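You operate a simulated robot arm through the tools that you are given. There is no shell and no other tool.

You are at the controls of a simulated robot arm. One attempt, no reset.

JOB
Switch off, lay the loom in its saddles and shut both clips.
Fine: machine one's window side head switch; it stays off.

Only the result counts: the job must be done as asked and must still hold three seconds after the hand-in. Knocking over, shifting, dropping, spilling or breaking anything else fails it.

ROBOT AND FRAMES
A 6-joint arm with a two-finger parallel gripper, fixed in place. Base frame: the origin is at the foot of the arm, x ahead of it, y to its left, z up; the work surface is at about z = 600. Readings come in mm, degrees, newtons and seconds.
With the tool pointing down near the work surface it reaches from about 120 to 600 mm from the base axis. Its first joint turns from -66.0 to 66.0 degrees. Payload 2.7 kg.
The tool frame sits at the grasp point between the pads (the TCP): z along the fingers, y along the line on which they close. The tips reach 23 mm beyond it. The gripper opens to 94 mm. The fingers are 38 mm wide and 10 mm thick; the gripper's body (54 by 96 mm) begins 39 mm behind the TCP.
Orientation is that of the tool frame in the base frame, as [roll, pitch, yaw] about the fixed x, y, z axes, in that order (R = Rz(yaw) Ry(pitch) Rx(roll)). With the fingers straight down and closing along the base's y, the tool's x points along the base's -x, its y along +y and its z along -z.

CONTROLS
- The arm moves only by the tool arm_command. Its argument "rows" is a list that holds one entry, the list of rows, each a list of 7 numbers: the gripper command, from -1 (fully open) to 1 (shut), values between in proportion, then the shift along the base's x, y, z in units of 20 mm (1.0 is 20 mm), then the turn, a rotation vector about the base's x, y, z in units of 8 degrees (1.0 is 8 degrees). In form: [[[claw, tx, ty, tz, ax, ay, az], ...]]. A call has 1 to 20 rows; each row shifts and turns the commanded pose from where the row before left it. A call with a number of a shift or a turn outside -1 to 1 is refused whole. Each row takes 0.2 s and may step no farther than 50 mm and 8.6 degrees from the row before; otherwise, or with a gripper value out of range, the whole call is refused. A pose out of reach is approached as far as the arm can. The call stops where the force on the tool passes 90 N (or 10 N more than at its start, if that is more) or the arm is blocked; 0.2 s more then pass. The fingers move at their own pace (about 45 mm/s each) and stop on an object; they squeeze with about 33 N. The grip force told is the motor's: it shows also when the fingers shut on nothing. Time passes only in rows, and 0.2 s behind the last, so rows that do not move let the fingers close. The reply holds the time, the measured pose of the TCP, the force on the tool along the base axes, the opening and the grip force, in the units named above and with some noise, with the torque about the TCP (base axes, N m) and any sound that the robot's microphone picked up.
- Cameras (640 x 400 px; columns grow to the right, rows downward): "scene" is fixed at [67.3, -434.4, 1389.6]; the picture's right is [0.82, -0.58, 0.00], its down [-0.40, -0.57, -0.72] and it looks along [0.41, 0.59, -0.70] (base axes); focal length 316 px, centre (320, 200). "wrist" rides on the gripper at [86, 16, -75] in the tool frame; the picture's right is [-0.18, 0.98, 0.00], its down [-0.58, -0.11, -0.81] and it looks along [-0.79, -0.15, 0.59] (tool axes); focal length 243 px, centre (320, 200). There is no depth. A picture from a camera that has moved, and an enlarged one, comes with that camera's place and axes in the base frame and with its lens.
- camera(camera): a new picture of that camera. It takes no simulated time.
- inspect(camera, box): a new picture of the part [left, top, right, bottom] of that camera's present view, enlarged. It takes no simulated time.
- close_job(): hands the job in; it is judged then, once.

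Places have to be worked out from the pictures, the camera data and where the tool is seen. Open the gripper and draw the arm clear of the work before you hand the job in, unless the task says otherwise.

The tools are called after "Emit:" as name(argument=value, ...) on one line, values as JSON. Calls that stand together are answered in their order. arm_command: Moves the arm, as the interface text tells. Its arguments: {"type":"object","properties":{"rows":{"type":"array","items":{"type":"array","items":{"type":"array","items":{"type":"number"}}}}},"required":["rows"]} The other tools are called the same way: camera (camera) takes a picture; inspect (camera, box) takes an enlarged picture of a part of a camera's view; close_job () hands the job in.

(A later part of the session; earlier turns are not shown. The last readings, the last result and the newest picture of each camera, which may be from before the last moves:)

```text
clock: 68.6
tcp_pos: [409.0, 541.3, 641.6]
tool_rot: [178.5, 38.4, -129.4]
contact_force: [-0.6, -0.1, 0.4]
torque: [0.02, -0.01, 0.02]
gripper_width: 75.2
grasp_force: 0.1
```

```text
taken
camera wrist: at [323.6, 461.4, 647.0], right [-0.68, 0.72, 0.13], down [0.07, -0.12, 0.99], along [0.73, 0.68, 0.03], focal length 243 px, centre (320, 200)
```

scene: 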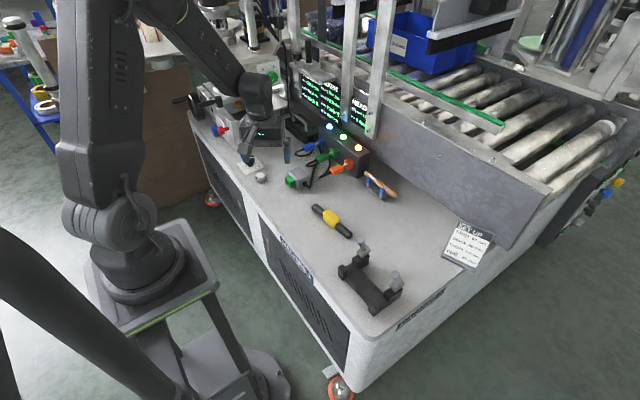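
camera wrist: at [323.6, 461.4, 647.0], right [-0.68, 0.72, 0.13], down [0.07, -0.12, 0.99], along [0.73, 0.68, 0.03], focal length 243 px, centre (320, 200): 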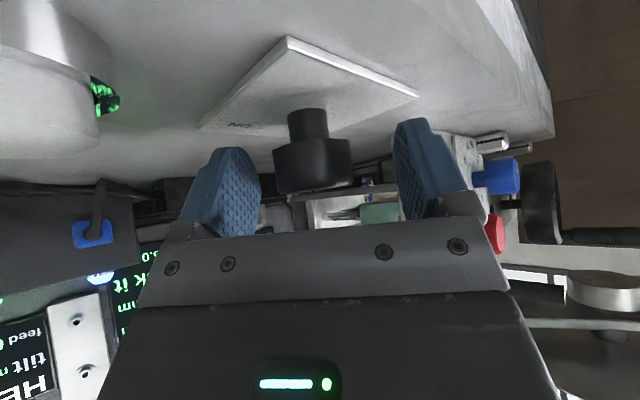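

Emit:
arm_command(rows=[[[-0.6, 0, 0, 0.5, -0.22, 0.19, 0], [-0.6, 0, 0, 0.5, -0.22, 0.19, 0], [-0.6, 0, 0, 0.5, -0.22, 0.19, 0], [-0.6, 0, 0, 0.5, 0, 0, 0], [-0.6, 0, 0, 0.5, 0, 0, 0], [-0.6, 0, 0, 0.5, 0, 0, 0], [-0.6, 0, 0, 0, 0, 0, 0]]])

Emit:
camera(camera="wrist")

Emit:
inspect(camera="scene", box=[220, 130, 290, 190])

```text
clock: 70.2
tcp_pos: [394.9, 534.8, 692.1]
tool_rot: [176.4, 33.3, -128.2]
contact_force: [-1.1, 0.8, -0.6]
torque: [0.0, 0.04, 0.0]
gripper_width: 75.2
grasp_force: 0.0
out of reach, approached as far as the arm can: row 1, 2, 3, 4
```

```text
taken
camera wrist: at [314.3, 451.2, 708.3], right [-0.7, 0.7, 0.15], down [0.15, -0.06, 0.99], along [0.7, 0.71, -0.06], focal length 243 px, centre (320, 200)
```

wrist: 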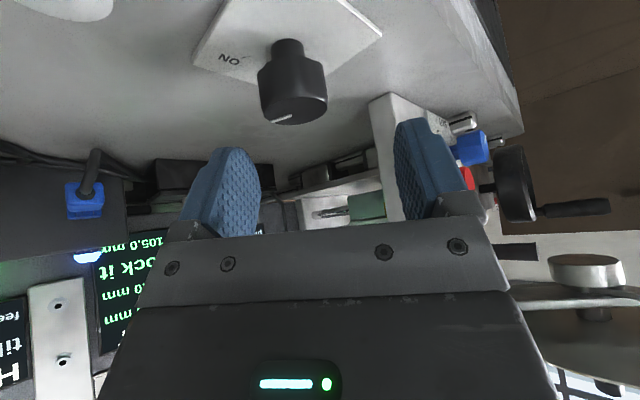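

```text
6.67 times, centred on (255, 160) of scene
camera zoom: at [67.3, -434.4, 1389.6], right [0.82, -0.58, 0.0], down [-0.4, -0.57, -0.72], along [0.41, 0.59, -0.7], focal length 2105 px, centre (753, 467)
```

zoom: 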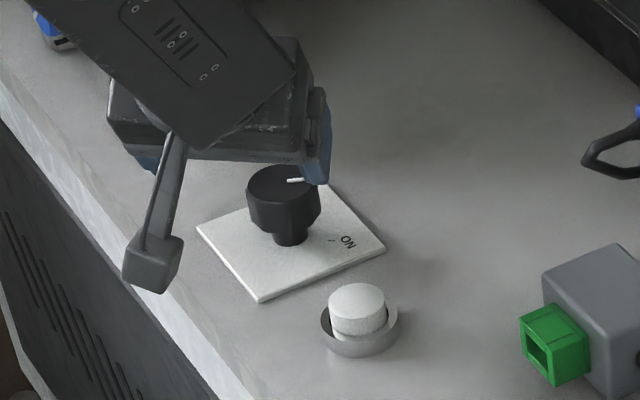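

Emit:
inspect(camera="wrist", box=[240, 20, 350, 140])

Emit:
inspect(camera="scene", box=[245, 145, 275, 170])

Emit:
inspect(camera="scene", box=[100, 0, 340, 200])

```text
3.33 times, centred on (295, 80) of wrist
camera zoom: at [314.3, 451.2, 708.3], right [-0.7, 0.7, 0.15], down [0.15, -0.06, 0.99], along [0.7, 0.71, -0.06], focal length 809 px, centre (403, 600)
```

zoom: 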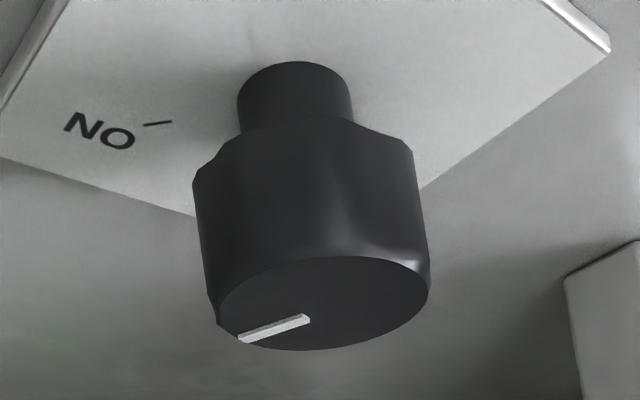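

```text
16.00 times, centred on (260, 158) of scene
camera zoom: at [67.3, -434.4, 1389.6], right [0.82, -0.58, 0.0], down [-0.4, -0.57, -0.72], along [0.41, 0.59, -0.7], focal length 5052 px, centre (1280, 880)
```

zoom: 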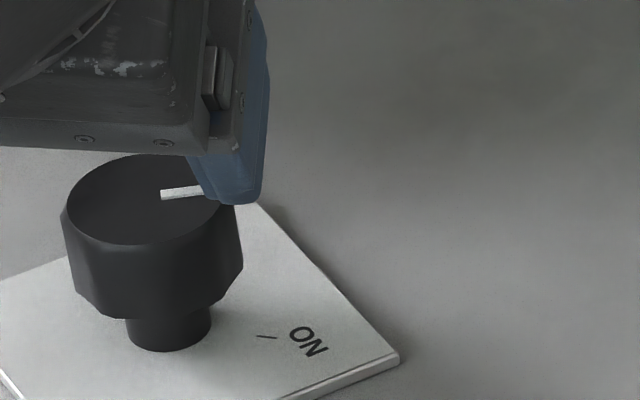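

```text
2.00 times, centred on (220, 100) of scene
camera zoom: at [67.3, -434.4, 1389.6], right [0.82, -0.58, 0.0], down [-0.4, -0.57, -0.72], along [0.41, 0.59, -0.7], focal length 632 px, centre (520, 400)
```

zoom: 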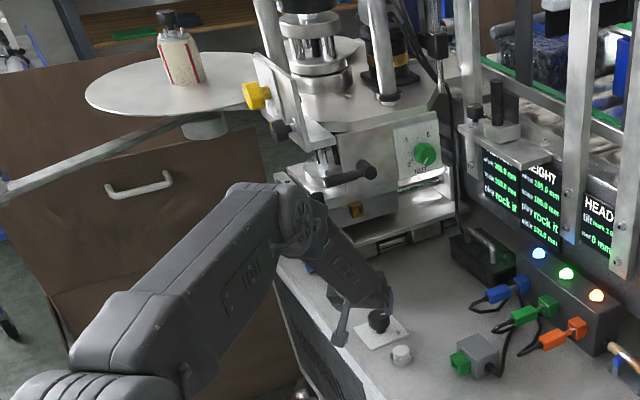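

The knob has turned part-way and holds its position. The wrist is near-singular; I extend outward slightly and reduce tilt in small steps to recover the margin.

Emit:
arm_command(rows=[[[-0.6, 0.1, 0.12, 0.1, -0.12, 0.08, 0], [-0.6, 0.1, 0.12, 0.1, -0.12, 0.08, 0], [-0.6, 0.1, 0.12, 0.1, -0.12, 0.08, 0], [-0.6, 0.1, 0.12, 0.1, -0.12, 0.08, 0], [-0.6, 0.1, 0.12, 0.1, -0.12, 0.08, 0], [-0.6, 0.1, 0.12, 0.1, -0.12, 0.08, 0], [-0.6, 0.1, 0.1, 0, -0.12, 0.08, 0], [-0.6, 0, 0, 0, 0, 0, 0]]])

Emit:
inspect(camera="scene", box=[100, 0, 340, 200])

```text
clock: 72.0
tcp_pos: [400.5, 519.3, 705.4]
tool_rot: [176.5, 25.6, -127.8]
contact_force: [-0.8, -0.5, -0.2]
torque: [0.0, 0.02, 0.0]
gripper_width: 75.2
grasp_force: 0.1
out of reach, approached as far as the arm can: row 4, 5, 6, 7
```

```text
2.00 times, centred on (220, 100) of scene
camera zoom: at [67.3, -434.4, 1389.6], right [0.82, -0.58, 0.0], down [-0.4, -0.57, -0.72], along [0.41, 0.59, -0.7], focal length 632 px, centre (520, 400)
```

zoom: 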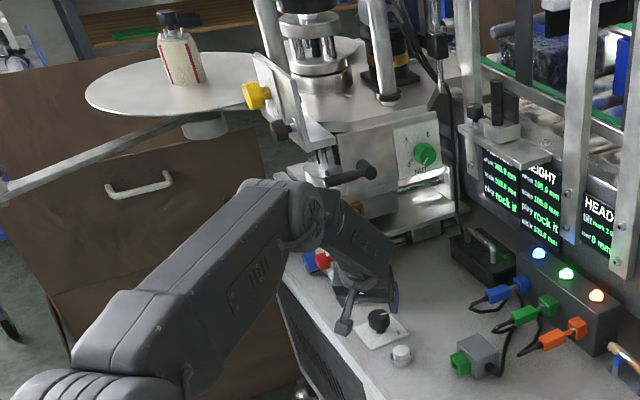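

Emit:
arm_command(rows=[[[-0.6, -0.2, -0.2, 0.15, -0.3, 0.2, 0], [-0.6, -0.2, -0.2, 0.15, -0.3, 0.2, 0], [-0.6, -0.2, -0.2, 0.15, -0.3, 0.2, 0], [-0.6, -0.2, -0.2, 0.15, -0.3, 0.2, 0], [-0.6, 0, 0, 0, 0, 0, 0]]])

Emit:
inspect(camera="scene", box=[100, 0, 340, 200])

```text
clock: 73.2
tcp_pos: [367.4, 446.5, 709.8]
tool_rot: [176.2, 14.9, -127.6]
contact_force: [0.5, -1.0, 0.2]
torque: [-0.02, 0.0, 0.04]
gripper_width: 75.0
grasp_force: 0.0
out of reach, approached as far as the arm can: row 1, 2, 3, 4
```

```text
2.00 times, centred on (220, 100) of scene
camera zoom: at [67.3, -434.4, 1389.6], right [0.82, -0.58, 0.0], down [-0.4, -0.57, -0.72], along [0.41, 0.59, -0.7], focal length 632 px, centre (520, 400)
```

zoom: 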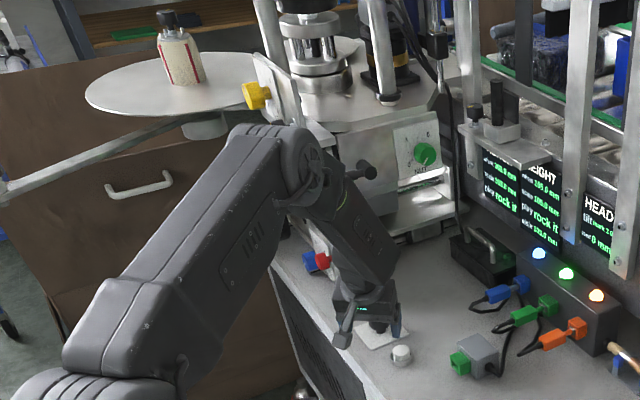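

Emit:
arm_command(rows=[[[-0.6, 0, 0, 0.2, 0.3, 0.5, 0], [-0.6, 0, 0, 0.2, 0.3, 0.5, 0], [-0.6, 0, 0, 0.2, 0.3, 0.5, 0], [-0.6, 0, 0, 0, 0, 0, 0]]])

Emit:
inspect(camera="scene", box=[100, 0, 340, 200])

```text
clock: 74.2
tcp_pos: [369.0, 446.1, 722.7]
tool_rot: [163.6, 11.8, -130.8]
contact_force: [0.5, -0.1, 1.3]
torque: [-0.01, 0.0, -0.01]
gripper_width: 75.1
grasp_force: 0.1
```

```text
2.00 times, centred on (220, 100) of scene
camera zoom: at [67.3, -434.4, 1389.6], right [0.82, -0.58, 0.0], down [-0.4, -0.57, -0.72], along [0.41, 0.59, -0.7], focal length 632 px, centre (520, 400)
```

zoom: 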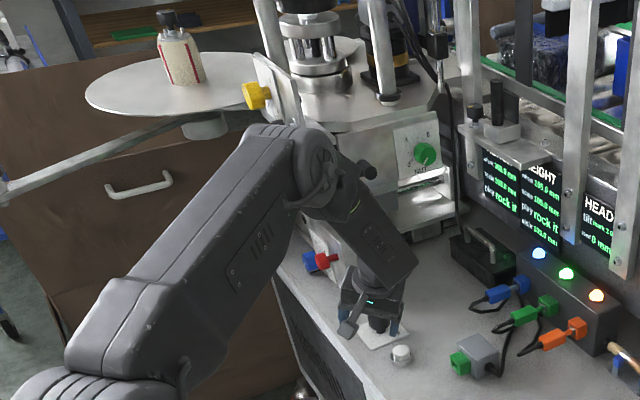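

Emit:
arm_command(rows=[[[-0.6, 0, 0, 0.2, -0.2, 0.45, 0], [-0.6, 0, 0, 0.2, -0.3, 0.1, 0], [-0.6, 0, 0, 0, 0, 0, 0]]])

```text
clock: 75.0
tcp_pos: [366.8, 446.2, 731.2]
tool_rot: [163.0, 5.9, -130.9]
contact_force: [0.3, 0.1, -0.6]
torque: [0.0, 0.0, 0.04]
gripper_width: 75.2
grasp_force: 0.1
```

Emit:
arm_command(rows=[[[-0.6, 0, 0, 0, -0.485, -0.286, 0], [-0.6, 0, 0, 0, -0.485, -0.286, 0], [-0.6, 0, 0, 0, -0.485, -0.286, 0], [-0.6, 0, 0, 0, -0.485, -0.286, 0], [-0.6, 0, 0, 0, 0, 0, 0]]])

Emit:
inspect(camera="scene", box=[100, 0, 340, 200])

```text
clock: 76.2
tcp_pos: [367.0, 446.9, 729.2]
tool_rot: [169.5, 3.8, -130.2]
contact_force: [0.8, 0.0, 0.2]
torque: [-0.03, -0.02, 0.01]
gripper_width: 75.3
grasp_force: 0.1
out of reach, approached as far as the arm can: row 3, 4
```

```text
2.00 times, centred on (220, 100) of scene
camera zoom: at [67.3, -434.4, 1389.6], right [0.82, -0.58, 0.0], down [-0.4, -0.57, -0.72], along [0.41, 0.59, -0.7], focal length 632 px, centre (520, 400)
```

zoom: 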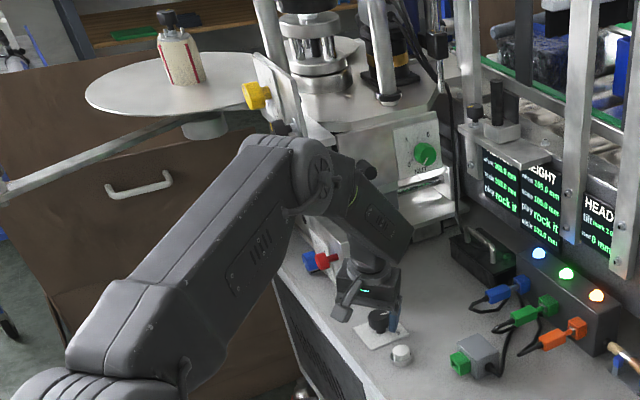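

Blocked again short of vertical, so the wrist did flip while lifting. I repeat the known recovery: tilt up on this (left) side, go to the (330,173,921) spot, align in-plane above the forearm and cross.

Emit:
arm_command(rows=[[[-0.6, 0, 0, 0.5, 0.6, 0.1, 0], [-0.6, 0, 0, 0.5, 0.6, 0.1, 0], [-0.6, 0, -0.2, 0.5, 0.6, 0.1, 0], [-0.6, 0, -0.4, 0.5, 0.6, 0, 0], [-0.6, 0, -0.6, 0.7, 0.6, -0.1, 0], [-0.6, -0.1, -0.8, 0.8, 0.6, -0.1, 0], [-0.6, -0.1, -0.8, 0.8, 0.3, -0.1, 0], [-0.6, -0.1, -0.9, 0.9, 0, 0, -0.2], [-0.6, -0.1, -0.9, 0.9, 0, 0, -0.2], [-0.6, -0.1, -0.9, 0.9, 0, 0, -0.2], [-0.6, -0.1, -0.9, 0.9, 0, 0, -0.2]]])

Emit:
inspect(camera="scene", box=[100, 0, 340, 200])

```text
clock: 78.6
tcp_pos: [352.5, 316.9, 889.1]
tool_rot: [147.5, 26.8, -141.9]
contact_force: [0.2, 0.5, -0.3]
torque: [0.0, -0.02, 0.02]
gripper_width: 75.2
grasp_force: 0.0
```

```text
2.00 times, centred on (220, 100) of scene
camera zoom: at [67.3, -434.4, 1389.6], right [0.82, -0.58, 0.0], down [-0.4, -0.57, -0.72], along [0.41, 0.59, -0.7], focal length 632 px, centre (520, 400)
```

zoom: 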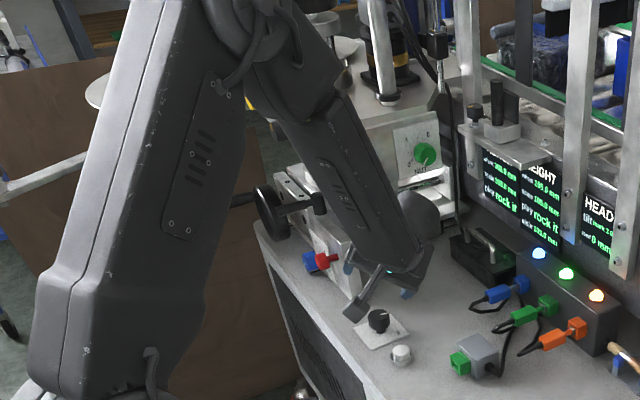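

Emit:
arm_command(rows=[[[-0.6, -0.14, -0.9, 0.2, 0.2, 0, -0.6], [-0.6, -0.14, -0.9, 0.2, 0.2, 0, -0.6], [-0.6, -0.14, -0.9, 0.2, 0.2, -0.05, -0.6], [-0.6, -0.14, -0.9, 0.2, 0.2, -0.05, -0.6], [-0.6, -0.14, -0.9, 0.2, 0.15, -0.05, -0.6], [-0.6, -0.14, -0.9, 0.2, 0.15, -0.05, -0.6], [-0.6, -0.14, -0.9, 0.2, 0.15, -0.1, -0.6], [-0.6, -0.14, -0.9, 0.2, 0.15, -0.1, -0.6]]])

```text
clock: 80.4
tcp_pos: [339.3, 175.4, 918.4]
tool_rot: [136.0, 33.2, 173.8]
contact_force: [0.4, -0.4, 1.1]
torque: [0.02, 0.01, 0.01]
gripper_width: 75.2
grasp_force: 0.0
out of reach, approached as far as the arm can: row 8
```

Emit:
arm_command(rows=[[[-0.6, -0.1, 0, 0, 0, 0, -0.5], [-0.6, -0.1, 0, 0, 0, 0, -0.5], [-0.6, -0.1, 0, 0, 0, 0, -0.5], [-0.6, 0, 0, 0, 0, 0, -0.5], [-0.6, 0, 0, 0, 0, 0, 0]]])

Emit:
inspect(camera="scene", box=[120, 0, 320, 180])

```text
clock: 81.6
tcp_pos: [337.8, 179.4, 918.3]
tool_rot: [136.0, 33.4, 157.8]
contact_force: [-0.3, 0.0, 0.2]
torque: [0.03, 0.03, 0.02]
gripper_width: 75.0
grasp_force: 0.1
out of reach, approached as far as the arm can: row 2
```

```text
2.22 times, centred on (220, 90) of scene
camera zoom: at [67.3, -434.4, 1389.6], right [0.82, -0.58, 0.0], down [-0.4, -0.57, -0.72], along [0.41, 0.59, -0.7], focal length 702 px, centre (542, 444)
```

zoom: 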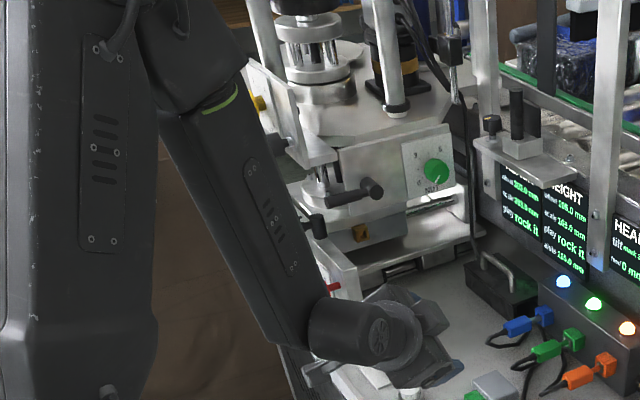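

The cover is on the right again with the tool above the forearm. I align to azimuth ≈34° and un-tilt in-plane, with one big step over the crossing.

Emit:
arm_command(rows=[[[-0.6, 0, 0, 0, 0, 0, -0.5], [-0.6, 0, 0, 0, -0.335, 0.497, 0], [-0.6, 0, 0, 0, -0.335, 0.497, 0], [-0.6, 0, 0, 0, -0.335, 0.497, 0], [-0.6, 0, 0, 0, -0.335, 0.497, 0], [-0.6, 0, 0, 0, 0, 0, 0]]])

Emit:
inspect(camera="scene", box=[220, 100, 270, 150])

```text
clock: 83.0
tcp_pos: [337.8, 178.5, 918.9]
tool_rot: [154.0, 22.4, 162.4]
contact_force: [0.0, 0.7, -0.3]
torque: [-0.03, 0.01, -0.02]
gripper_width: 75.3
grasp_force: 0.0
```

```text
8.00 times, centred on (245, 125) of scene
camera zoom: at [67.3, -434.4, 1389.6], right [0.82, -0.58, 0.0], down [-0.4, -0.57, -0.72], along [0.41, 0.59, -0.7], focal length 2526 px, centre (920, 800)
```

zoom: 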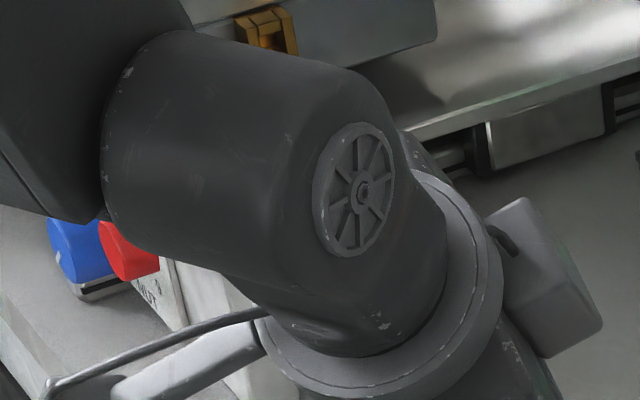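

Emit:
arm_command(rows=[[[-0.6, 0, 0, 0, -0.559, 0.829, 0], [-0.6, 0, 0, 0, 0, 0, 0]]])

```text
clock: 83.6
tcp_pos: [336.8, 180.0, 919.5]
tool_rot: [160.4, 17.0, 164.7]
contact_force: [0.3, -0.1, 0.4]
torque: [0.02, 0.01, 0.0]
gripper_width: 75.3
grasp_force: 0.1
```

Emit:
arm_command(rows=[[[-0.6, 0, 0, 0, -0.559, 0.829, 0], [-0.6, 0, 0, 0, -0.559, 0.829, 0], [-0.6, 0, 0, 0, -0.559, 0.829, 0], [-0.6, 0, 0, 0, 0, 0, 0]]])

Emit:
inspect(camera="scene", box=[120, 0, 320, 180])

```text
clock: 84.6
tcp_pos: [336.5, 179.6, 919.2]
tool_rot: [178.7, 1.2, 167.5]
contact_force: [-0.1, 0.1, 0.0]
torque: [0.0, 0.02, -0.02]
gripper_width: 75.2
grasp_force: 0.1
```

```text
2.22 times, centred on (220, 90) of scene
camera zoom: at [67.3, -434.4, 1389.6], right [0.82, -0.58, 0.0], down [-0.4, -0.57, -0.72], along [0.41, 0.59, -0.7], focal length 702 px, centre (542, 444)
```

zoom: 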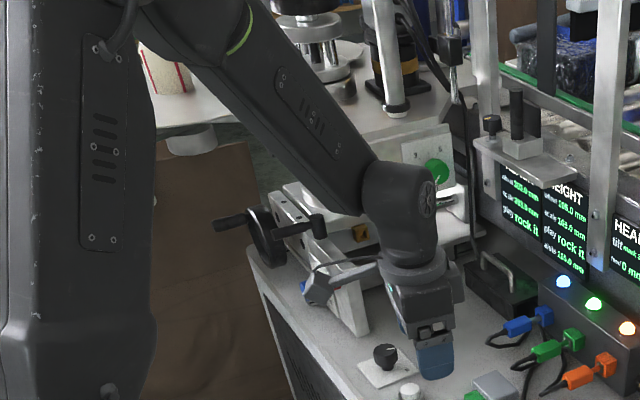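

Vertical and unflipped again. New plan: ratchet the knob in place on the right side only (azimuth ≈30°→47°, tilt 34°), where the wrist keeps a safe margin. I travel back toward the knob first.

Emit:
arm_command(rows=[[[-0.6, 0.03, 0.98, -0.69, 0, 0, 0.42], [-0.6, 0.03, 0.98, -0.69, 0, 0, 0.42], [-0.6, 0.03, 0.98, -0.69, 0, 0, 0.42], [-0.6, 0.03, 0.98, -0.69, 0, 0, 0.42], [-0.6, 0.03, 0.98, -0.69, 0, 0, 0.42], [-0.6, 0.03, 0.98, -0.69, 0, 0, 0.42], [-0.6, 0.03, 0.98, -0.69, 0, 0, 0.42], [-0.6, 0.03, 0.98, -0.69, 0, 0, 0.42], [-0.6, 0.03, 0.98, -0.69, 0, 0, 0.42], [-0.6, 0.03, 0.98, -0.69, 0, 0, 0.42], [-0.6, 0.03, 0.98, -0.69, 0, 0, 0.42], [-0.6, 0.03, 0.98, -0.69, 0, 0, 0.42], [-0.6, 0.03, 0.98, -0.69, 0, 0, 0.42]]])

```text
clock: 87.4
tcp_pos: [346.2, 432.8, 739.3]
tool_rot: [178.5, 1.3, -148.8]
contact_force: [1.1, 0.6, 0.2]
torque: [0.0, -0.01, 0.04]
gripper_width: 75.3
grasp_force: 0.1
```

Emit:
arm_command(rows=[[[-0.6, 0.39, 0.765, -0.35, 0.3, -0.51, 0], [-0.6, 0.39, 0.765, -0.35, 0.3, -0.51, 0], [-0.6, 0.39, 0.765, -0.35, 0.3, -0.51, 0], [-0.6, 0.39, 0.765, -0.35, 0.3, -0.51, 0], [-0.6, 0.39, 0.765, -0.35, 0.3, -0.51, 0], [-0.6, 0.39, 0.765, -0.35, 0.3, -0.51, 0], [-0.6, 0.39, 0.765, -0.35, 0.3, -0.51, 0], [-0.6, 0, 0, 0, 0, 0, 0]]])

Emit:
camera(camera="wrist")

```text
clock: 89.2
tcp_pos: [399.2, 540.9, 687.3]
tool_rot: [179.1, 34.3, -148.6]
contact_force: [0.4, 0.3, -0.4]
torque: [-0.01, 0.02, 0.0]
gripper_width: 75.2
grasp_force: 0.1
```

```text
taken
camera wrist: at [294.0, 493.8, 701.2], right [-0.39, 0.91, 0.12], down [0.09, -0.09, 0.99], along [0.92, 0.4, -0.04], focal length 243 px, centre (320, 200)
```

wrist: 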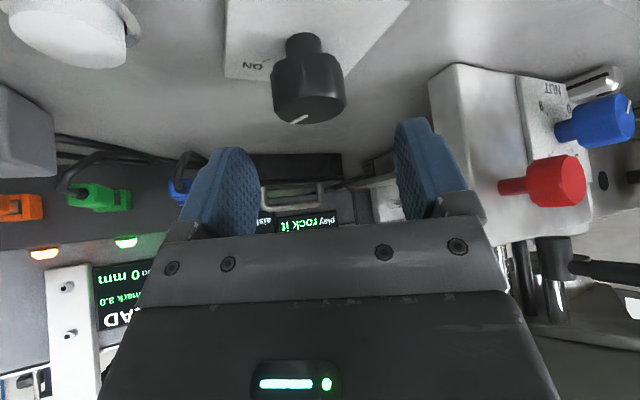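

Emit:
arm_command(rows=[[[-0.6, 0.02, 0, -0.59, 0, 0, 0], [-0.6, 0.02, 0, -0.59, 0, 0, 0], [-0.6, 0.02, 0, -0.59, 0, 0, 0], [-0.6, 0.02, 0, -0.58, 0, 0, 0], [-0.6, 0, 0, 0, 0, 0, 0]]])

Emit:
camera(camera="wrist")

```text
clock: 90.4
tcp_pos: [399.1, 539.5, 643.9]
tool_rot: [179.1, 34.3, -148.6]
contact_force: [-0.6, -0.3, 0.2]
torque: [-0.01, 0.01, 0.03]
gripper_width: 75.3
grasp_force: 0.0
```

```text
taken
camera wrist: at [294.1, 492.7, 656.3], right [-0.39, 0.91, 0.12], down [0.09, -0.09, 0.99], along [0.92, 0.4, -0.04], focal length 243 px, centre (320, 200)
```

wrist: 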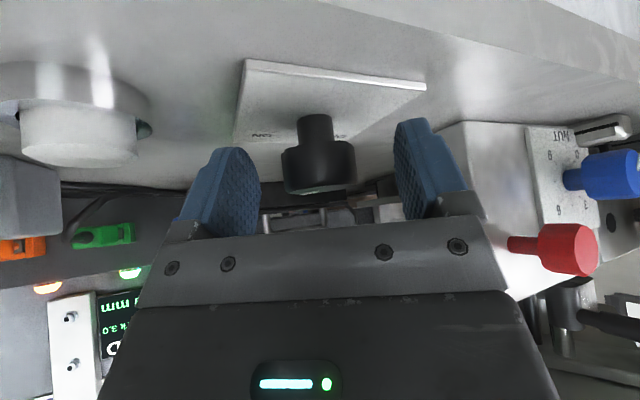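

Positioned over the knob. I lower slightly, close, and turn +17° orbiting the axis, then read the state.

Emit:
arm_command(rows=[[[-0.6, 0, 0, -0.15, 0, 0, 0], [1, 0, 0, 0, 0, 0, 0], [1, 0, 0, 0, 0, 0, 0], [1, 0, 0, 0, 0, 0, 0], [1, 0, 0, 0, 0, 0, 0], [1, 0.039, -0.059, 0, 0, 0, 0.531], [1, 0.043, -0.056, 0, 0, 0, 0.531], [1, 0.047, -0.053, 0, 0, 0, 0.531], [1, 0.05, -0.049, 0, 0, 0, 0.531]]])

```text
clock: 92.4
tcp_pos: [405.8, 533.7, 640.7]
tool_rot: [179.1, 34.1, -131.8]
contact_force: [4.2, -29.3, 13.7]
torque: [-0.9, -0.58, -0.53]
gripper_width: 41.3
grasp_force: 44.6
```

Emit:
arm_command(rows=[[[-0.6, 0, 0, 0, 0, 0, 0], [-0.6, 0, 0, 0, 0, 0, 0], [-0.6, -0.05, 0.049, 0, 0, 0, -0.531], [-0.6, -0.047, 0.053, 0, 0, 0, -0.531], [-0.6, -0.043, 0.056, 0, 0, 0, -0.531], [-0.6, -0.039, 0.059, 0, 0, 0, -0.531], [1, 0, 0, 0, 0, 0, 0], [1, 0, 0, 0, 0, 0, 0], [1, 0, 0, 0, 0, 0, 0], [1, 0, 0, 0, 0, 0, 0]]])

Emit:
camera(camera="wrist")

```text
clock: 94.6
tcp_pos: [403.0, 540.0, 640.6]
tool_rot: [179.2, 34.2, -148.7]
contact_force: [7.6, -11.0, 4.3]
torque: [-0.59, -0.32, -0.3]
gripper_width: 41.4
grasp_force: 45.3
```

```text
taken
camera wrist: at [296.8, 492.1, 653.2], right [-0.39, 0.91, 0.12], down [0.09, -0.09, 0.99], along [0.92, 0.39, -0.05], focal length 243 px, centre (320, 200)
```

wrist: 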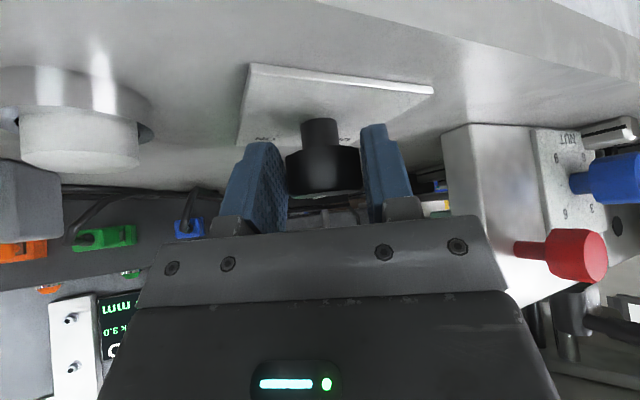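

Emit:
arm_command(rows=[[[1, 0.045, -0.1, 0, 0, 0, 0.531], [1, 0.05, -0.07, 0, 0, 0, 0.531], [1, 0.05, -0.07, 0, 0, 0, 0.531], [1, 0.05, -0.07, 0, 0, 0, 0.531]]])

```text
clock: 95.6
tcp_pos: [405.7, 533.2, 639.5]
tool_rot: [179.0, 34.2, -131.8]
contact_force: [7.1, -18.6, 7.8]
torque: [-0.28, -0.13, -0.42]
gripper_width: 41.4
grasp_force: 45.0
```

Emit:
arm_command(rows=[[[-0.6, 0, 0, 0, 0, 0, 0], [-0.6, 0, 0, 0, 0, 0, 0], [-0.6, -0.05, 0.06, 0, 0, 0, -0.531], [-0.6, -0.05, 0.06, 0, 0, 0, -0.531], [-0.6, -0.05, 0.06, 0, 0, 0, -0.531], [-0.6, -0.045, 0.06, 0, 0, 0, -0.531], [1, 0, 0, 0, 0, 0, 0], [1, 0, 0, 0, 0, 0, 0], [1, 0, 0, 0, 0, 0, 0], [1, 0, 0, 0, 0, 0, 0], [1, 0.045, -0.08, 0, 0, 0, 0.531], [1, 0.05, -0.07, 0, 0, 0, 0.531], [1, 0.05, -0.07, 0, 0, 0, 0.531], [1, 0.05, -0.07, 0, 0, 0, 0.531]]])

Emit:
inspect(camera="scene", box=[220, 120, 300, 190])

```text
clock: 98.6
tcp_pos: [405.9, 534.0, 638.9]
tool_rot: [179.0, 34.2, -131.7]
contact_force: [10.7, -2.9, -3.9]
torque: [-1.11, 0.16, -0.25]
gripper_width: 41.0
grasp_force: 44.5
```

```text
5.71 times, centred on (260, 155) of scene
camera zoom: at [67.5, -434.3, 1389.6], right [0.82, -0.58, 0.0], down [-0.4, -0.57, -0.72], along [0.41, 0.59, -0.7], focal length 1804 px, centre (663, 457)
```

zoom: 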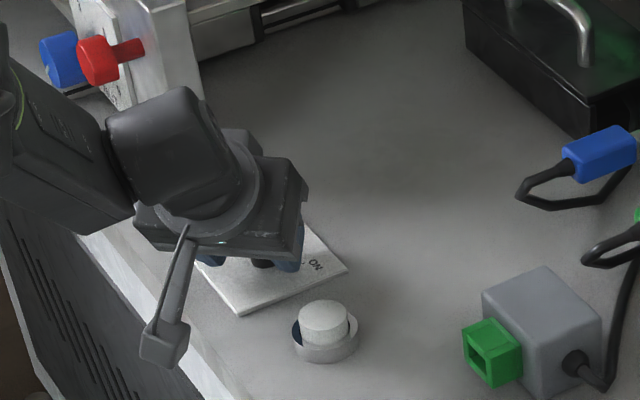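

Emit:
arm_command(rows=[[[-0.6, 0, 0, 0, 0, 0, 0], [-0.6, 0, 0, 0, 0, 0, 0], [-0.6, -0.05, 0.06, 0, 0, 0, -0.531], [-0.6, -0.05, 0.06, 0, 0, 0, -0.531], [-0.6, -0.05, 0.06, 0, 0, 0, -0.531], [-0.6, -0.045, 0.06, 0, 0, 0, -0.531], [1, 0, 0, 0, 0, 0, 0], [1, 0, 0, 0, 0, 0, 0], [1, 0, 0, 0, 0, 0, 0], [1, 0, 0, 0, 0, 0, 0], [1, 0.045, -0.08, 0, 0, 0, 0.531], [1, 0.05, -0.07, 0, 0, 0, 0.531], [1, 0.05, -0.07, 0, 0, 0, 0.531], [1, 0.05, -0.07, 0, 0, 0, 0.531]]])

```text
clock: 101.6
tcp_pos: [404.5, 532.9, 640.7]
tool_rot: [178.9, 34.4, -131.8]
contact_force: [-1.0, -1.6, -1.3]
torque: [-0.47, 0.16, -0.6]
gripper_width: 41.6
grasp_force: 44.6
```

About 86° turned so far if no slip. I release, rotate back to the safe azimuth, lift, and look at the pointer.

Emit:
arm_command(rows=[[[-0.6, 0, 0, 0, 0, 0, 0], [-0.6, 0, 0, 0, 0, 0, 0], [-0.6, -0.05, 0.06, 0, 0, 0, -0.531], [-0.6, -0.05, 0.06, 0, 0, 0, -0.531], [-0.6, -0.05, 0.06, 0, 0, 0, -0.531], [-0.6, -0.045, 0.06, 0, 0, 0, -0.531], [-0.6, 0, 0, 0.55, 0, 0, 0], [-0.6, 0, 0, 0.55, 0, 0, 0], [-0.6, 0, 0, 0.55, 0, 0, 0], [-0.6, 0, 0, 0.55, 0, 0, 0], [-0.6, 0, 0, 0, 0, 0, 0]]])

Emit:
camera(camera="wrist")

Emit:
inspect(camera="wrist", box=[220, 10, 400, 140])

Emit:
inspect(camera="scene", box=[230, 140, 290, 190])

```text
clock: 104.0
tcp_pos: [400.6, 538.0, 686.1]
tool_rot: [179.0, 34.4, -148.6]
contact_force: [-0.4, -0.1, 0.9]
torque: [-0.04, 0.01, -0.02]
gripper_width: 75.0
grasp_force: 0.1
```

```text
taken
camera wrist: at [296.3, 490.7, 699.1], right [-0.39, 0.91, 0.12], down [0.09, -0.09, 0.99], along [0.92, 0.4, -0.04], focal length 243 px, centre (320, 200)
```

wrist: 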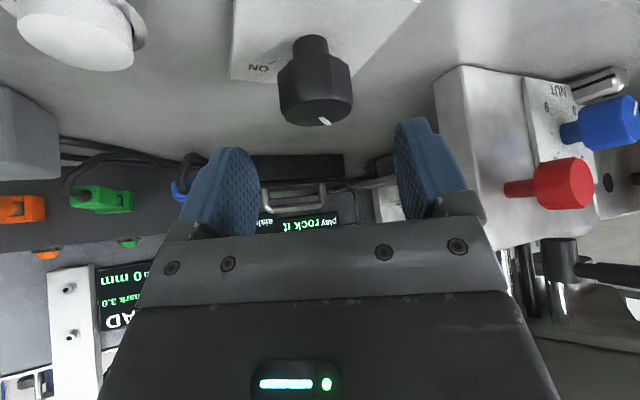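

```text
3.08 times, centred on (310, 75) of wrist
camera zoom: at [296.3, 490.7, 699.1], right [-0.39, 0.91, 0.12], down [0.09, -0.09, 0.99], along [0.92, 0.4, -0.04], focal length 746 px, centre (351, 585)
```

zoom: 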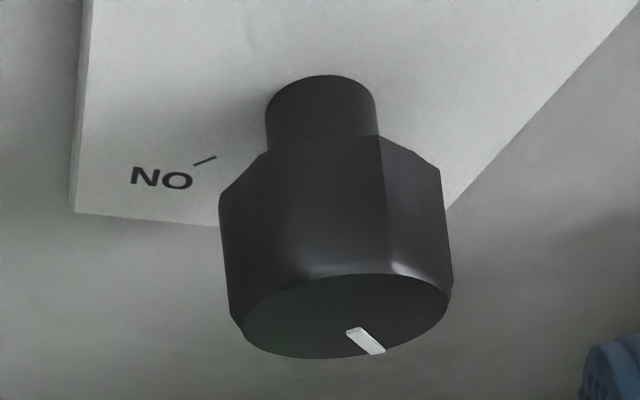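

```text
8.00 times, centred on (260, 165) of scene
camera zoom: at [67.3, -434.4, 1389.6], right [0.82, -0.58, 0.0], down [-0.4, -0.57, -0.72], along [0.41, 0.59, -0.7], focal length 2526 px, centre (800, 480)
```

zoom: 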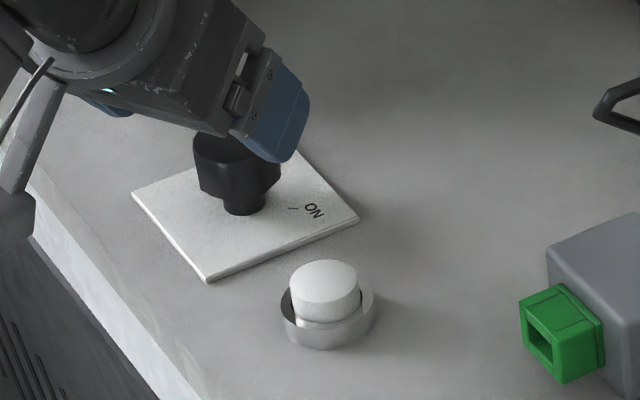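

The pointer now reads ≈ +45° — at the OFF corner. I retreat along the same path, straighten, and take a confirming view from the -y side.

Emit:
arm_command(rows=[[[-0.6, -0.39, -0.765, 0.35, -0.3, 0.51, 0], [-0.6, -0.39, -0.765, 0.35, -0.3, 0.51, 0], [-0.6, -0.39, -0.765, 0.35, -0.3, 0.51, 0], [-0.6, -0.39, -0.765, 0.35, -0.3, 0.51, 0], [-0.6, -0.39, -0.765, 0.35, -0.3, 0.51, 0], [-0.6, -0.39, -0.765, 0.35, -0.3, 0.51, 0], [-0.6, -0.39, -0.765, 0.35, -0.3, 0.51, 0], [-0.6, 0, 0, 0, 0, 0, 0]]])

Emit:
arm_command(rows=[[[-0.6, 0.25, -0.5, 0.6, 0, 0, 1], [-0.6, 0.25, -0.5, 0.6, 0, 0, 1], [-0.6, 0.25, -0.5, 0.6, 0, 0, 1], [-0.6, 0.25, -0.5, 0.6, 0, 0, 1], [-0.6, 0.25, -0.5, 0.6, 0, 0, 1], [-0.6, 0.25, -0.5, 0.6, 0, 0, 1], [-0.6, 0.25, -0.5, 0.6, 0, 0, 1], [-0.6, 0.25, -0.5, 0.6, 0, 0, 1], [-0.6, 0, 0, 0, 0, 0, 0]]])

Emit:
camera(camera="wrist")

Emit:
inspect(camera="wrist", box=[220, 0, 420, 160])

```text
clock: 105.8
tcp_pos: [347.6, 427.2, 733.8]
tool_rot: [178.4, 1.1, -148.9]
contact_force: [-0.1, 0.6, -0.7]
torque: [0.03, 0.0, -0.03]
gripper_width: 75.3
grasp_force: 0.0
```

```text
clock: 107.8
tcp_pos: [385.8, 350.1, 828.0]
tool_rot: [178.5, 1.1, -84.6]
contact_force: [0.2, -0.5, -0.5]
torque: [0.01, -0.03, -0.01]
gripper_width: 75.4
grasp_force: 0.0
```

```text
taken
camera wrist: at [378.9, 260.2, 901.8], right [-1.0, 0.09, 0.03], down [0.08, 0.57, 0.81], along [0.06, 0.81, -0.58], focal length 243 px, centre (320, 200)
```

wrist: 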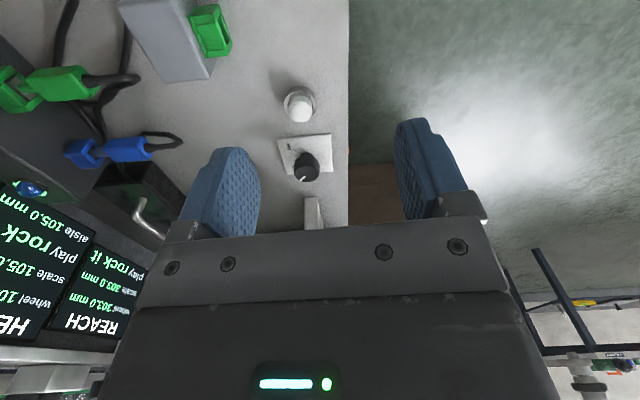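

```text
2.50 times, centred on (320, 80) of wrist
camera zoom: at [378.9, 260.2, 901.8], right [-1.0, 0.09, 0.03], down [0.08, 0.57, 0.81], along [0.06, 0.81, -0.58], focal length 606 px, centre (320, 500)
```

zoom: 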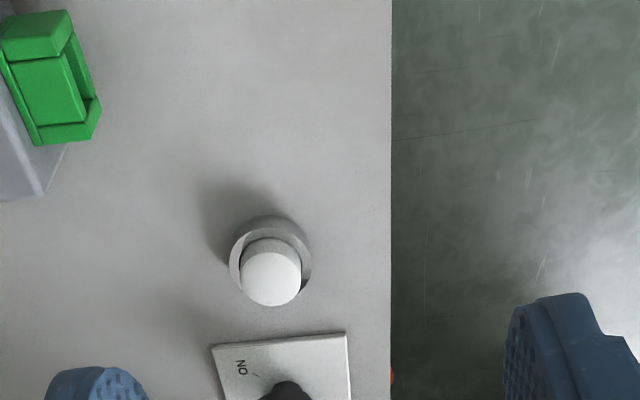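

Emit:
inspect(camera="wrist", box=[250, 120, 360, 200])

Emit:
inspect(camera="scene", box=[280, 60, 400, 200])

Emit:
camera(camera="scene")

```text
5.00 times, centred on (305, 160) of wrist
camera zoom: at [378.9, 260.2, 901.8], right [-1.0, 0.09, 0.03], down [0.08, 0.57, 0.81], along [0.06, 0.81, -0.58], focal length 1213 px, centre (395, 400)
```

zoom: 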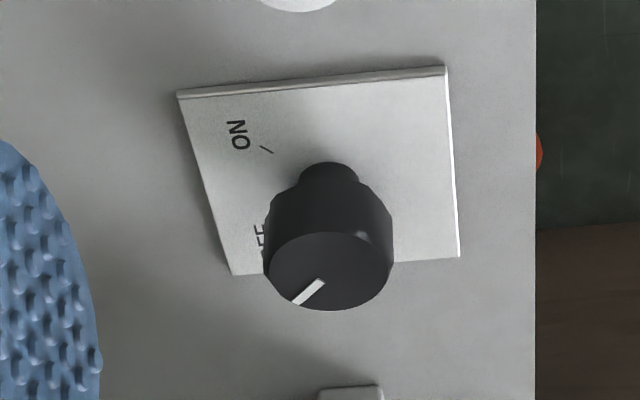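

```text
2.86 times, centred on (340, 130) of scene
camera zoom: at [67.3, -434.4, 1389.6], right [0.82, -0.58, 0.0], down [-0.4, -0.57, -0.72], along [0.41, 0.59, -0.7], focal length 902 px, centre (263, 400)
```

zoom: 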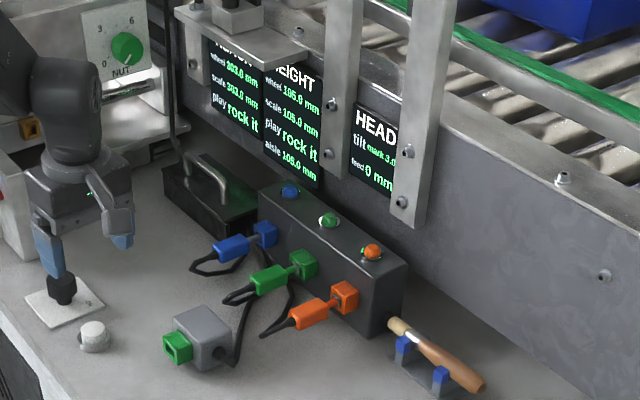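

```text
taken
```

scene: 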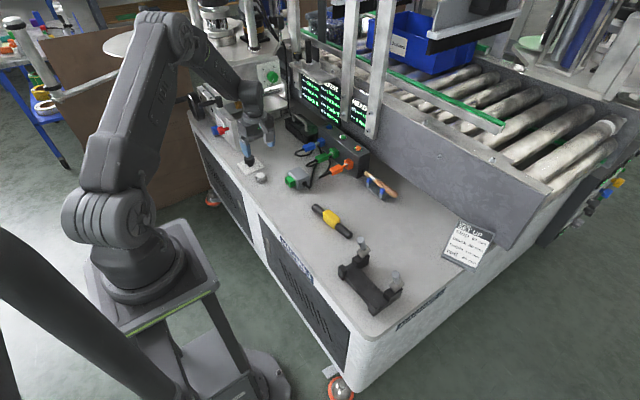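

The lamps on the supply box have gone dark and the pointer is at OFF: the switch is off. Now to the loom: I swing back over the middle of the bench and look.

Emit:
arm_command(rows=[[[-1, 0, -0.9, 0.3, 0, 0, -1], [-1, 0, -0.9, 0.3, 0, 0, -1], [-1, 0, -0.9, 0.3, 0, 0, -1], [-1, 0, -0.9, 0.3, 0, 0, -1], [-1, -0.2, -0.9, 0.3, 0, 0, -1], [-1, -0.2, -0.9, 0.3, 0, 0, -1], [-1, -0.2, -0.9, 0.3, 0, 0, -1], [-1, -0.2, -0.9, 0.3, 0, 0, -1], [-1, -0.2, -0.9, 0.3, 0, 0, -1], [-1, -0.2, -0.9, 0, 0, 0, -1], [-1, 0, -0.9, 0, 0, 0, -1], [-1, 0, -0.9, 0, 0, 0, -0.9], [-1, 0, -0.9, 0, 0.2, -0.1, 0], [-1, 0, -0.9, 0, 0, 0, 0], [-1, 0, -0.9, 0, 0, 0, 0]]])

Emit:
camera(camera="wrist")

Emit:
camera(camera="scene")

```text
clock: 111.0
tcp_pos: [361.8, 80.7, 883.0]
tool_rot: [176.9, 1.9, 180.0]
contact_force: [0.5, 0.5, 0.1]
torque: [0.0, 0.01, -0.03]
gripper_width: 93.9
grasp_force: 0.1
```

```text
taken
camera wrist: at [271.8, 92.4, 955.5], right [0.18, 0.98, 0.06], down [0.55, -0.15, 0.82], along [0.81, -0.12, -0.57], focal length 243 px, centre (320, 200)
```

wrist: 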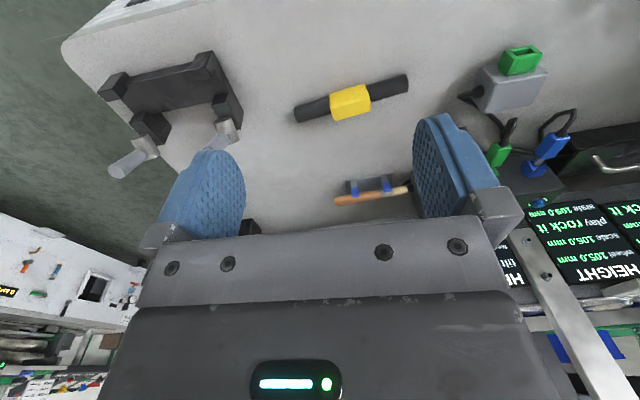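

```text
taken
```

scene: 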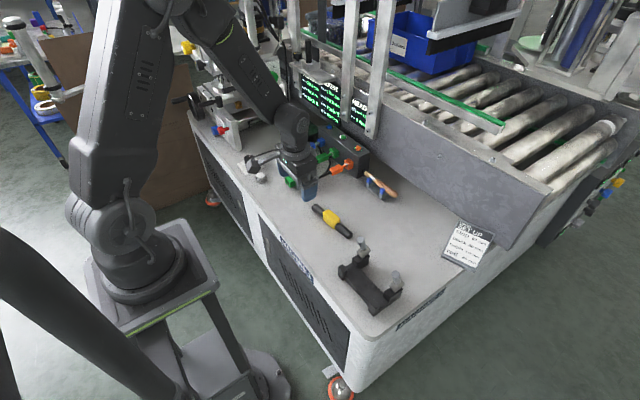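

Emit:
arm_command(rows=[[[-1, 0, 0, 0, -0.387, 0.237, 0], [-1, 0, 0, 0, 0, 0, 0]]])

Emit:
inspect(camera="wrist", box=[270, 50, 430, 150])

Emit:
inspect(camera="wrist", box=[80, 30, 270, 190])

Emit:
inspect(camera="scene", box=[300, 195, 420, 325])

```text
clock: 111.6
tcp_pos: [361.8, 80.1, 882.8]
tool_rot: [179.9, 0.1, -179.9]
contact_force: [-0.4, 0.5, -0.7]
torque: [0.01, -0.02, -0.01]
gripper_width: 94.3
grasp_force: 0.0
```

```text
4.00 times, centred on (350, 100) of wrist
camera zoom: at [274.5, 96.0, 957.3], right [0.18, 0.98, 0.0], down [0.58, -0.11, 0.81], along [0.79, -0.15, -0.59], focal length 970 px, centre (200, 600)
```

zoom: 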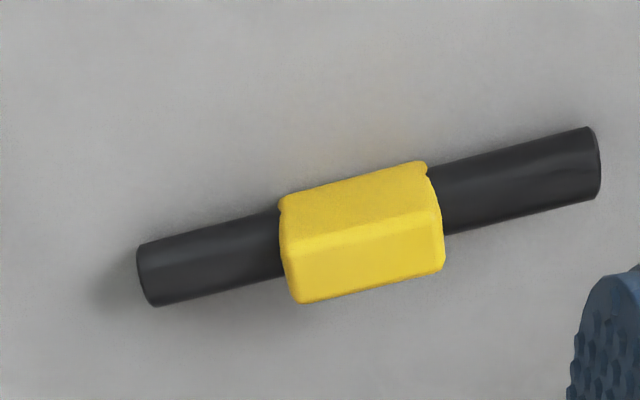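

```text
2.50 times, centred on (175, 110) of wrist
camera zoom: at [274.5, 96.0, 957.3], right [0.18, 0.98, 0.0], down [0.58, -0.11, 0.81], along [0.79, -0.15, -0.59], focal length 606 px, centre (682, 425)
```

zoom: 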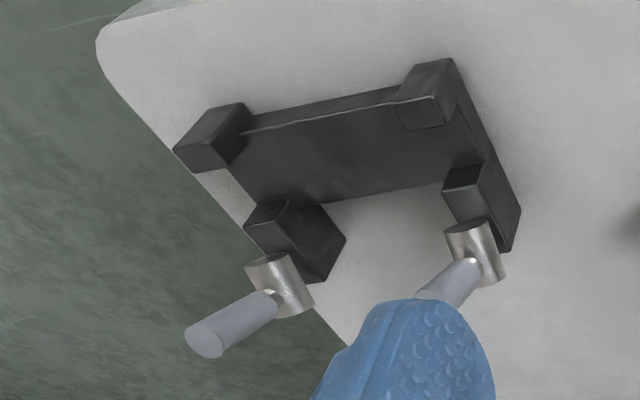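

```text
3.08 times, centred on (360, 260) of scene
camera zoom: at [67.3, -434.4, 1389.6], right [0.82, -0.58, 0.0], down [-0.4, -0.57, -0.72], along [0.41, 0.59, -0.7], focal length 972 px, centre (197, 15)
```

zoom: 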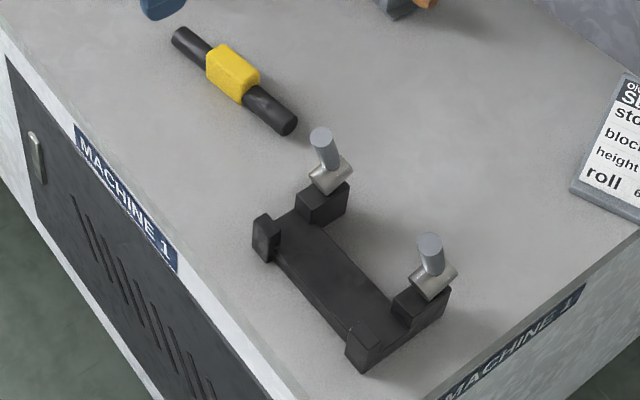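

The fixture: two saddles, each with a near cheek and a far post carrying a hinged clip lever, both open. I move for a closer view of it.

Emit:
arm_command(rows=[[[-1, 0.1, -0.95, -0.45, 0, 0, 0.13], [-1, 0.1, -0.95, -0.45, 0, 0, 0.13], [-1, 0.1, -0.95, -0.45, 0, 0, 0.13], [-1, 0.1, -0.95, -0.45, 0, 0, 0.13], [-1, 0.1, -0.95, -0.45, 0, 0, 0.13], [-1, 0.1, -0.95, -0.45, 0, 0, 0.13], [-1, 0.1, -0.95, -0.45, 0, 0, 0.13], [-1, 0.1, -0.95, -0.45, 0, 0, 0.13], [-1, 0.1, -0.95, -0.45, 0, 0, 0.13], [-1, 0.1, -0.95, -0.45, 0, 0, 0.14], [-1, 0, -0.95, 0, 0, 0, 0], [-1, 0, 0, 0, 0, 0, 0]]])

Emit:
camera(camera="wrist")

Emit:
inspect(camera="wrist", box=[200, 40, 440, 200])

Emit:
inspect(camera="scene", box=[320, 220, 420, 320])

```text
clock: 114.2
tcp_pos: [381.7, -130.3, 791.7]
tool_rot: [180.0, 0.0, -169.5]
contact_force: [0.0, 1.3, 0.1]
torque: [0.01, -0.02, 0.01]
gripper_width: 94.0
grasp_force: 0.1
```

```text
taken
camera wrist: at [292.9, -131.3, 865.9], right [0.0, 1.0, 0.0], down [0.59, 0.0, 0.81], along [0.81, 0.0, -0.59], focal length 243 px, centre (320, 200)
```

wrist: 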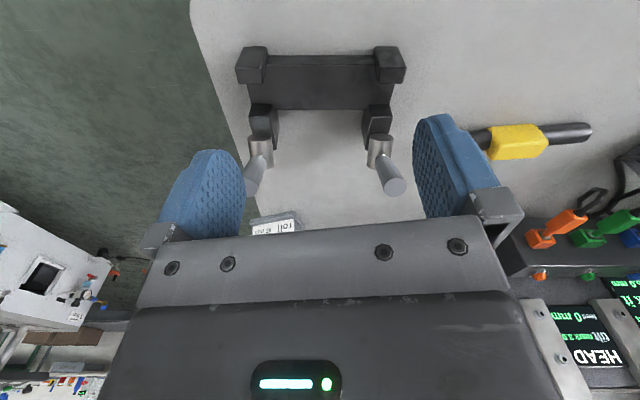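

```text
2.50 times, centred on (320, 120) of wrist
camera zoom: at [292.9, -131.3, 865.9], right [0.0, 1.0, 0.0], down [0.59, 0.0, 0.81], along [0.81, 0.0, -0.59], focal length 606 px, centre (320, 400)
```

zoom: 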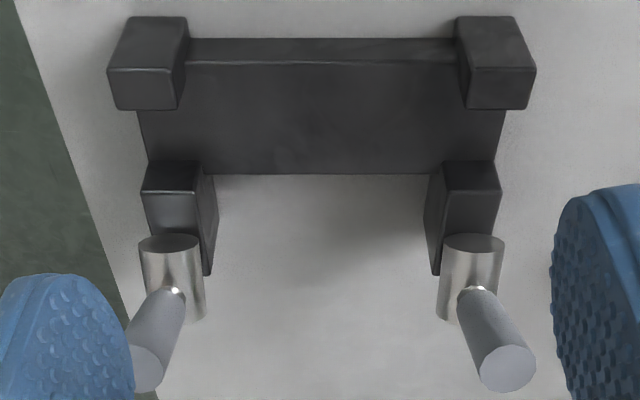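

```text
4.00 times, centred on (370, 270) of scene
camera zoom: at [67.3, -434.4, 1389.6], right [0.82, -0.58, 0.0], down [-0.4, -0.57, -0.72], along [0.41, 0.59, -0.7], focal length 1263 px, centre (120, -80)
```

zoom: 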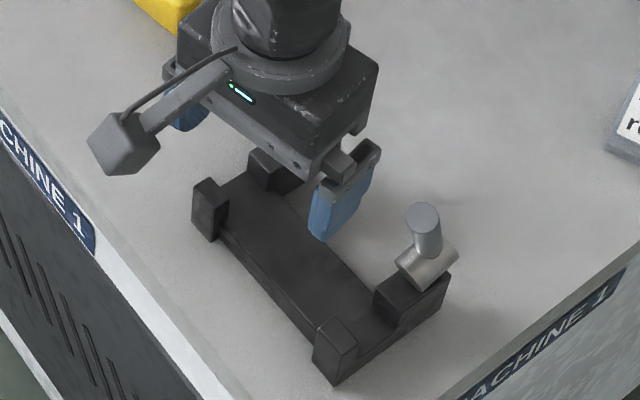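

The fixture is axis-aligned: slot between x≈411 and 449, floor z≈620, saddles centred at y≈-194 and y≈-69; the loom is ≈178 mm long, 25 mm thick with a ~62 mm yellow block in the middle. I need to see how the clips hinge, so I take a lower oblique view from the -y side.

Emit:
arm_command(rows=[[[-1, -0.15, -0.8, -0.4, 0, 0, 0.6], [-1, -0.15, -0.8, -0.4, 0, 0, 0.6], [-1, -0.15, -0.8, -0.4, 0, 0, 0.6], [-1, -0.15, -0.8, -0.4, 0, 0, 0.6], [-1, -0.15, -0.8, -0.4, 0, 0, 0.6], [-1, -0.15, -0.8, -0.4, 0, 0, 0.6], [-1, -0.15, -0.8, -0.4, 0, 0, 0.2], [-1, 0, 0, 0, 0, 0, 0]]])

Emit:
camera(camera="wrist")

Emit:
inspect(camera="wrist", box=[220, 60, 460, 240])

Emit:
inspect(camera="scene", box=[330, 220, 410, 320])

```text
clock: 116.0
tcp_pos: [361.5, -241.7, 736.6]
tool_rot: [-179.9, 0.0, -139.0]
contact_force: [0.6, -0.2, 0.0]
torque: [0.02, -0.02, -0.03]
gripper_width: 94.1
grasp_force: 0.1
```

```text
taken
camera wrist: at [284.4, -286.1, 812.1], right [-0.51, 0.86, 0.0], down [0.51, 0.3, 0.81], along [0.7, 0.41, -0.59], focal length 243 px, centre (320, 200)
```

wrist: 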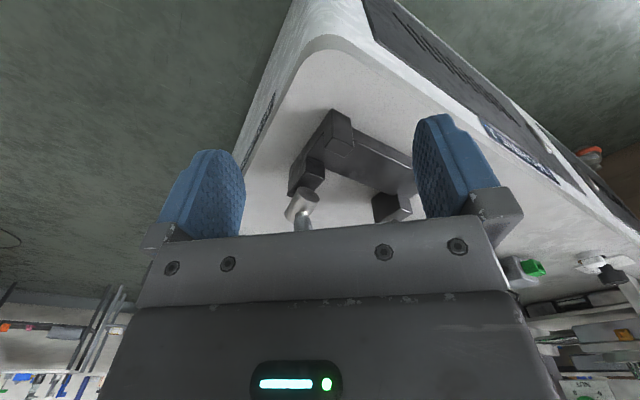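

```text
2.22 times, centred on (340, 150) of wrist
camera zoom: at [284.4, -286.1, 812.1], right [-0.51, 0.86, 0.0], down [0.51, 0.3, 0.81], along [0.7, 0.41, -0.59], focal length 539 px, centre (276, 311)
```

zoom: 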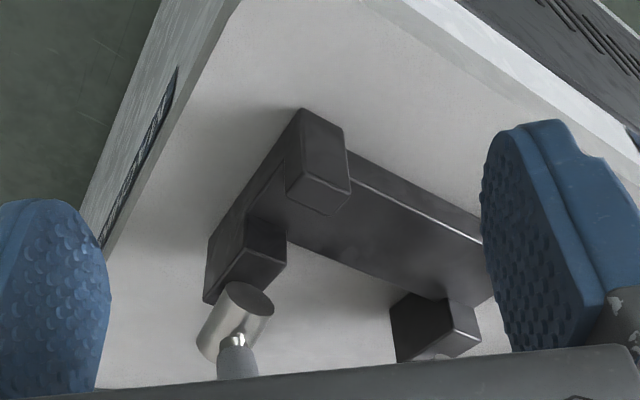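

```text
4.00 times, centred on (370, 270) of scene
camera zoom: at [67.3, -434.4, 1389.6], right [0.82, -0.58, 0.0], down [-0.4, -0.57, -0.72], along [0.41, 0.59, -0.7], focal length 1263 px, centre (120, -80)
```

zoom: 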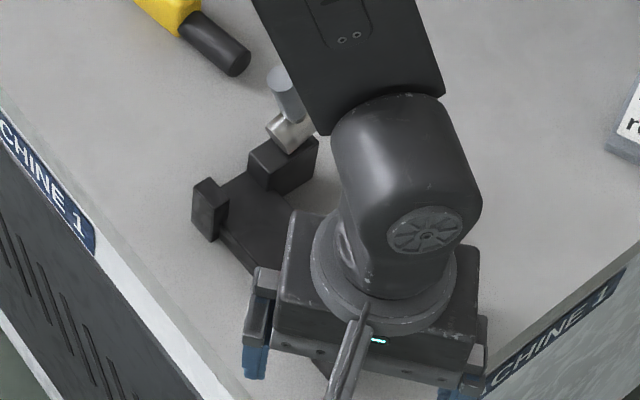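

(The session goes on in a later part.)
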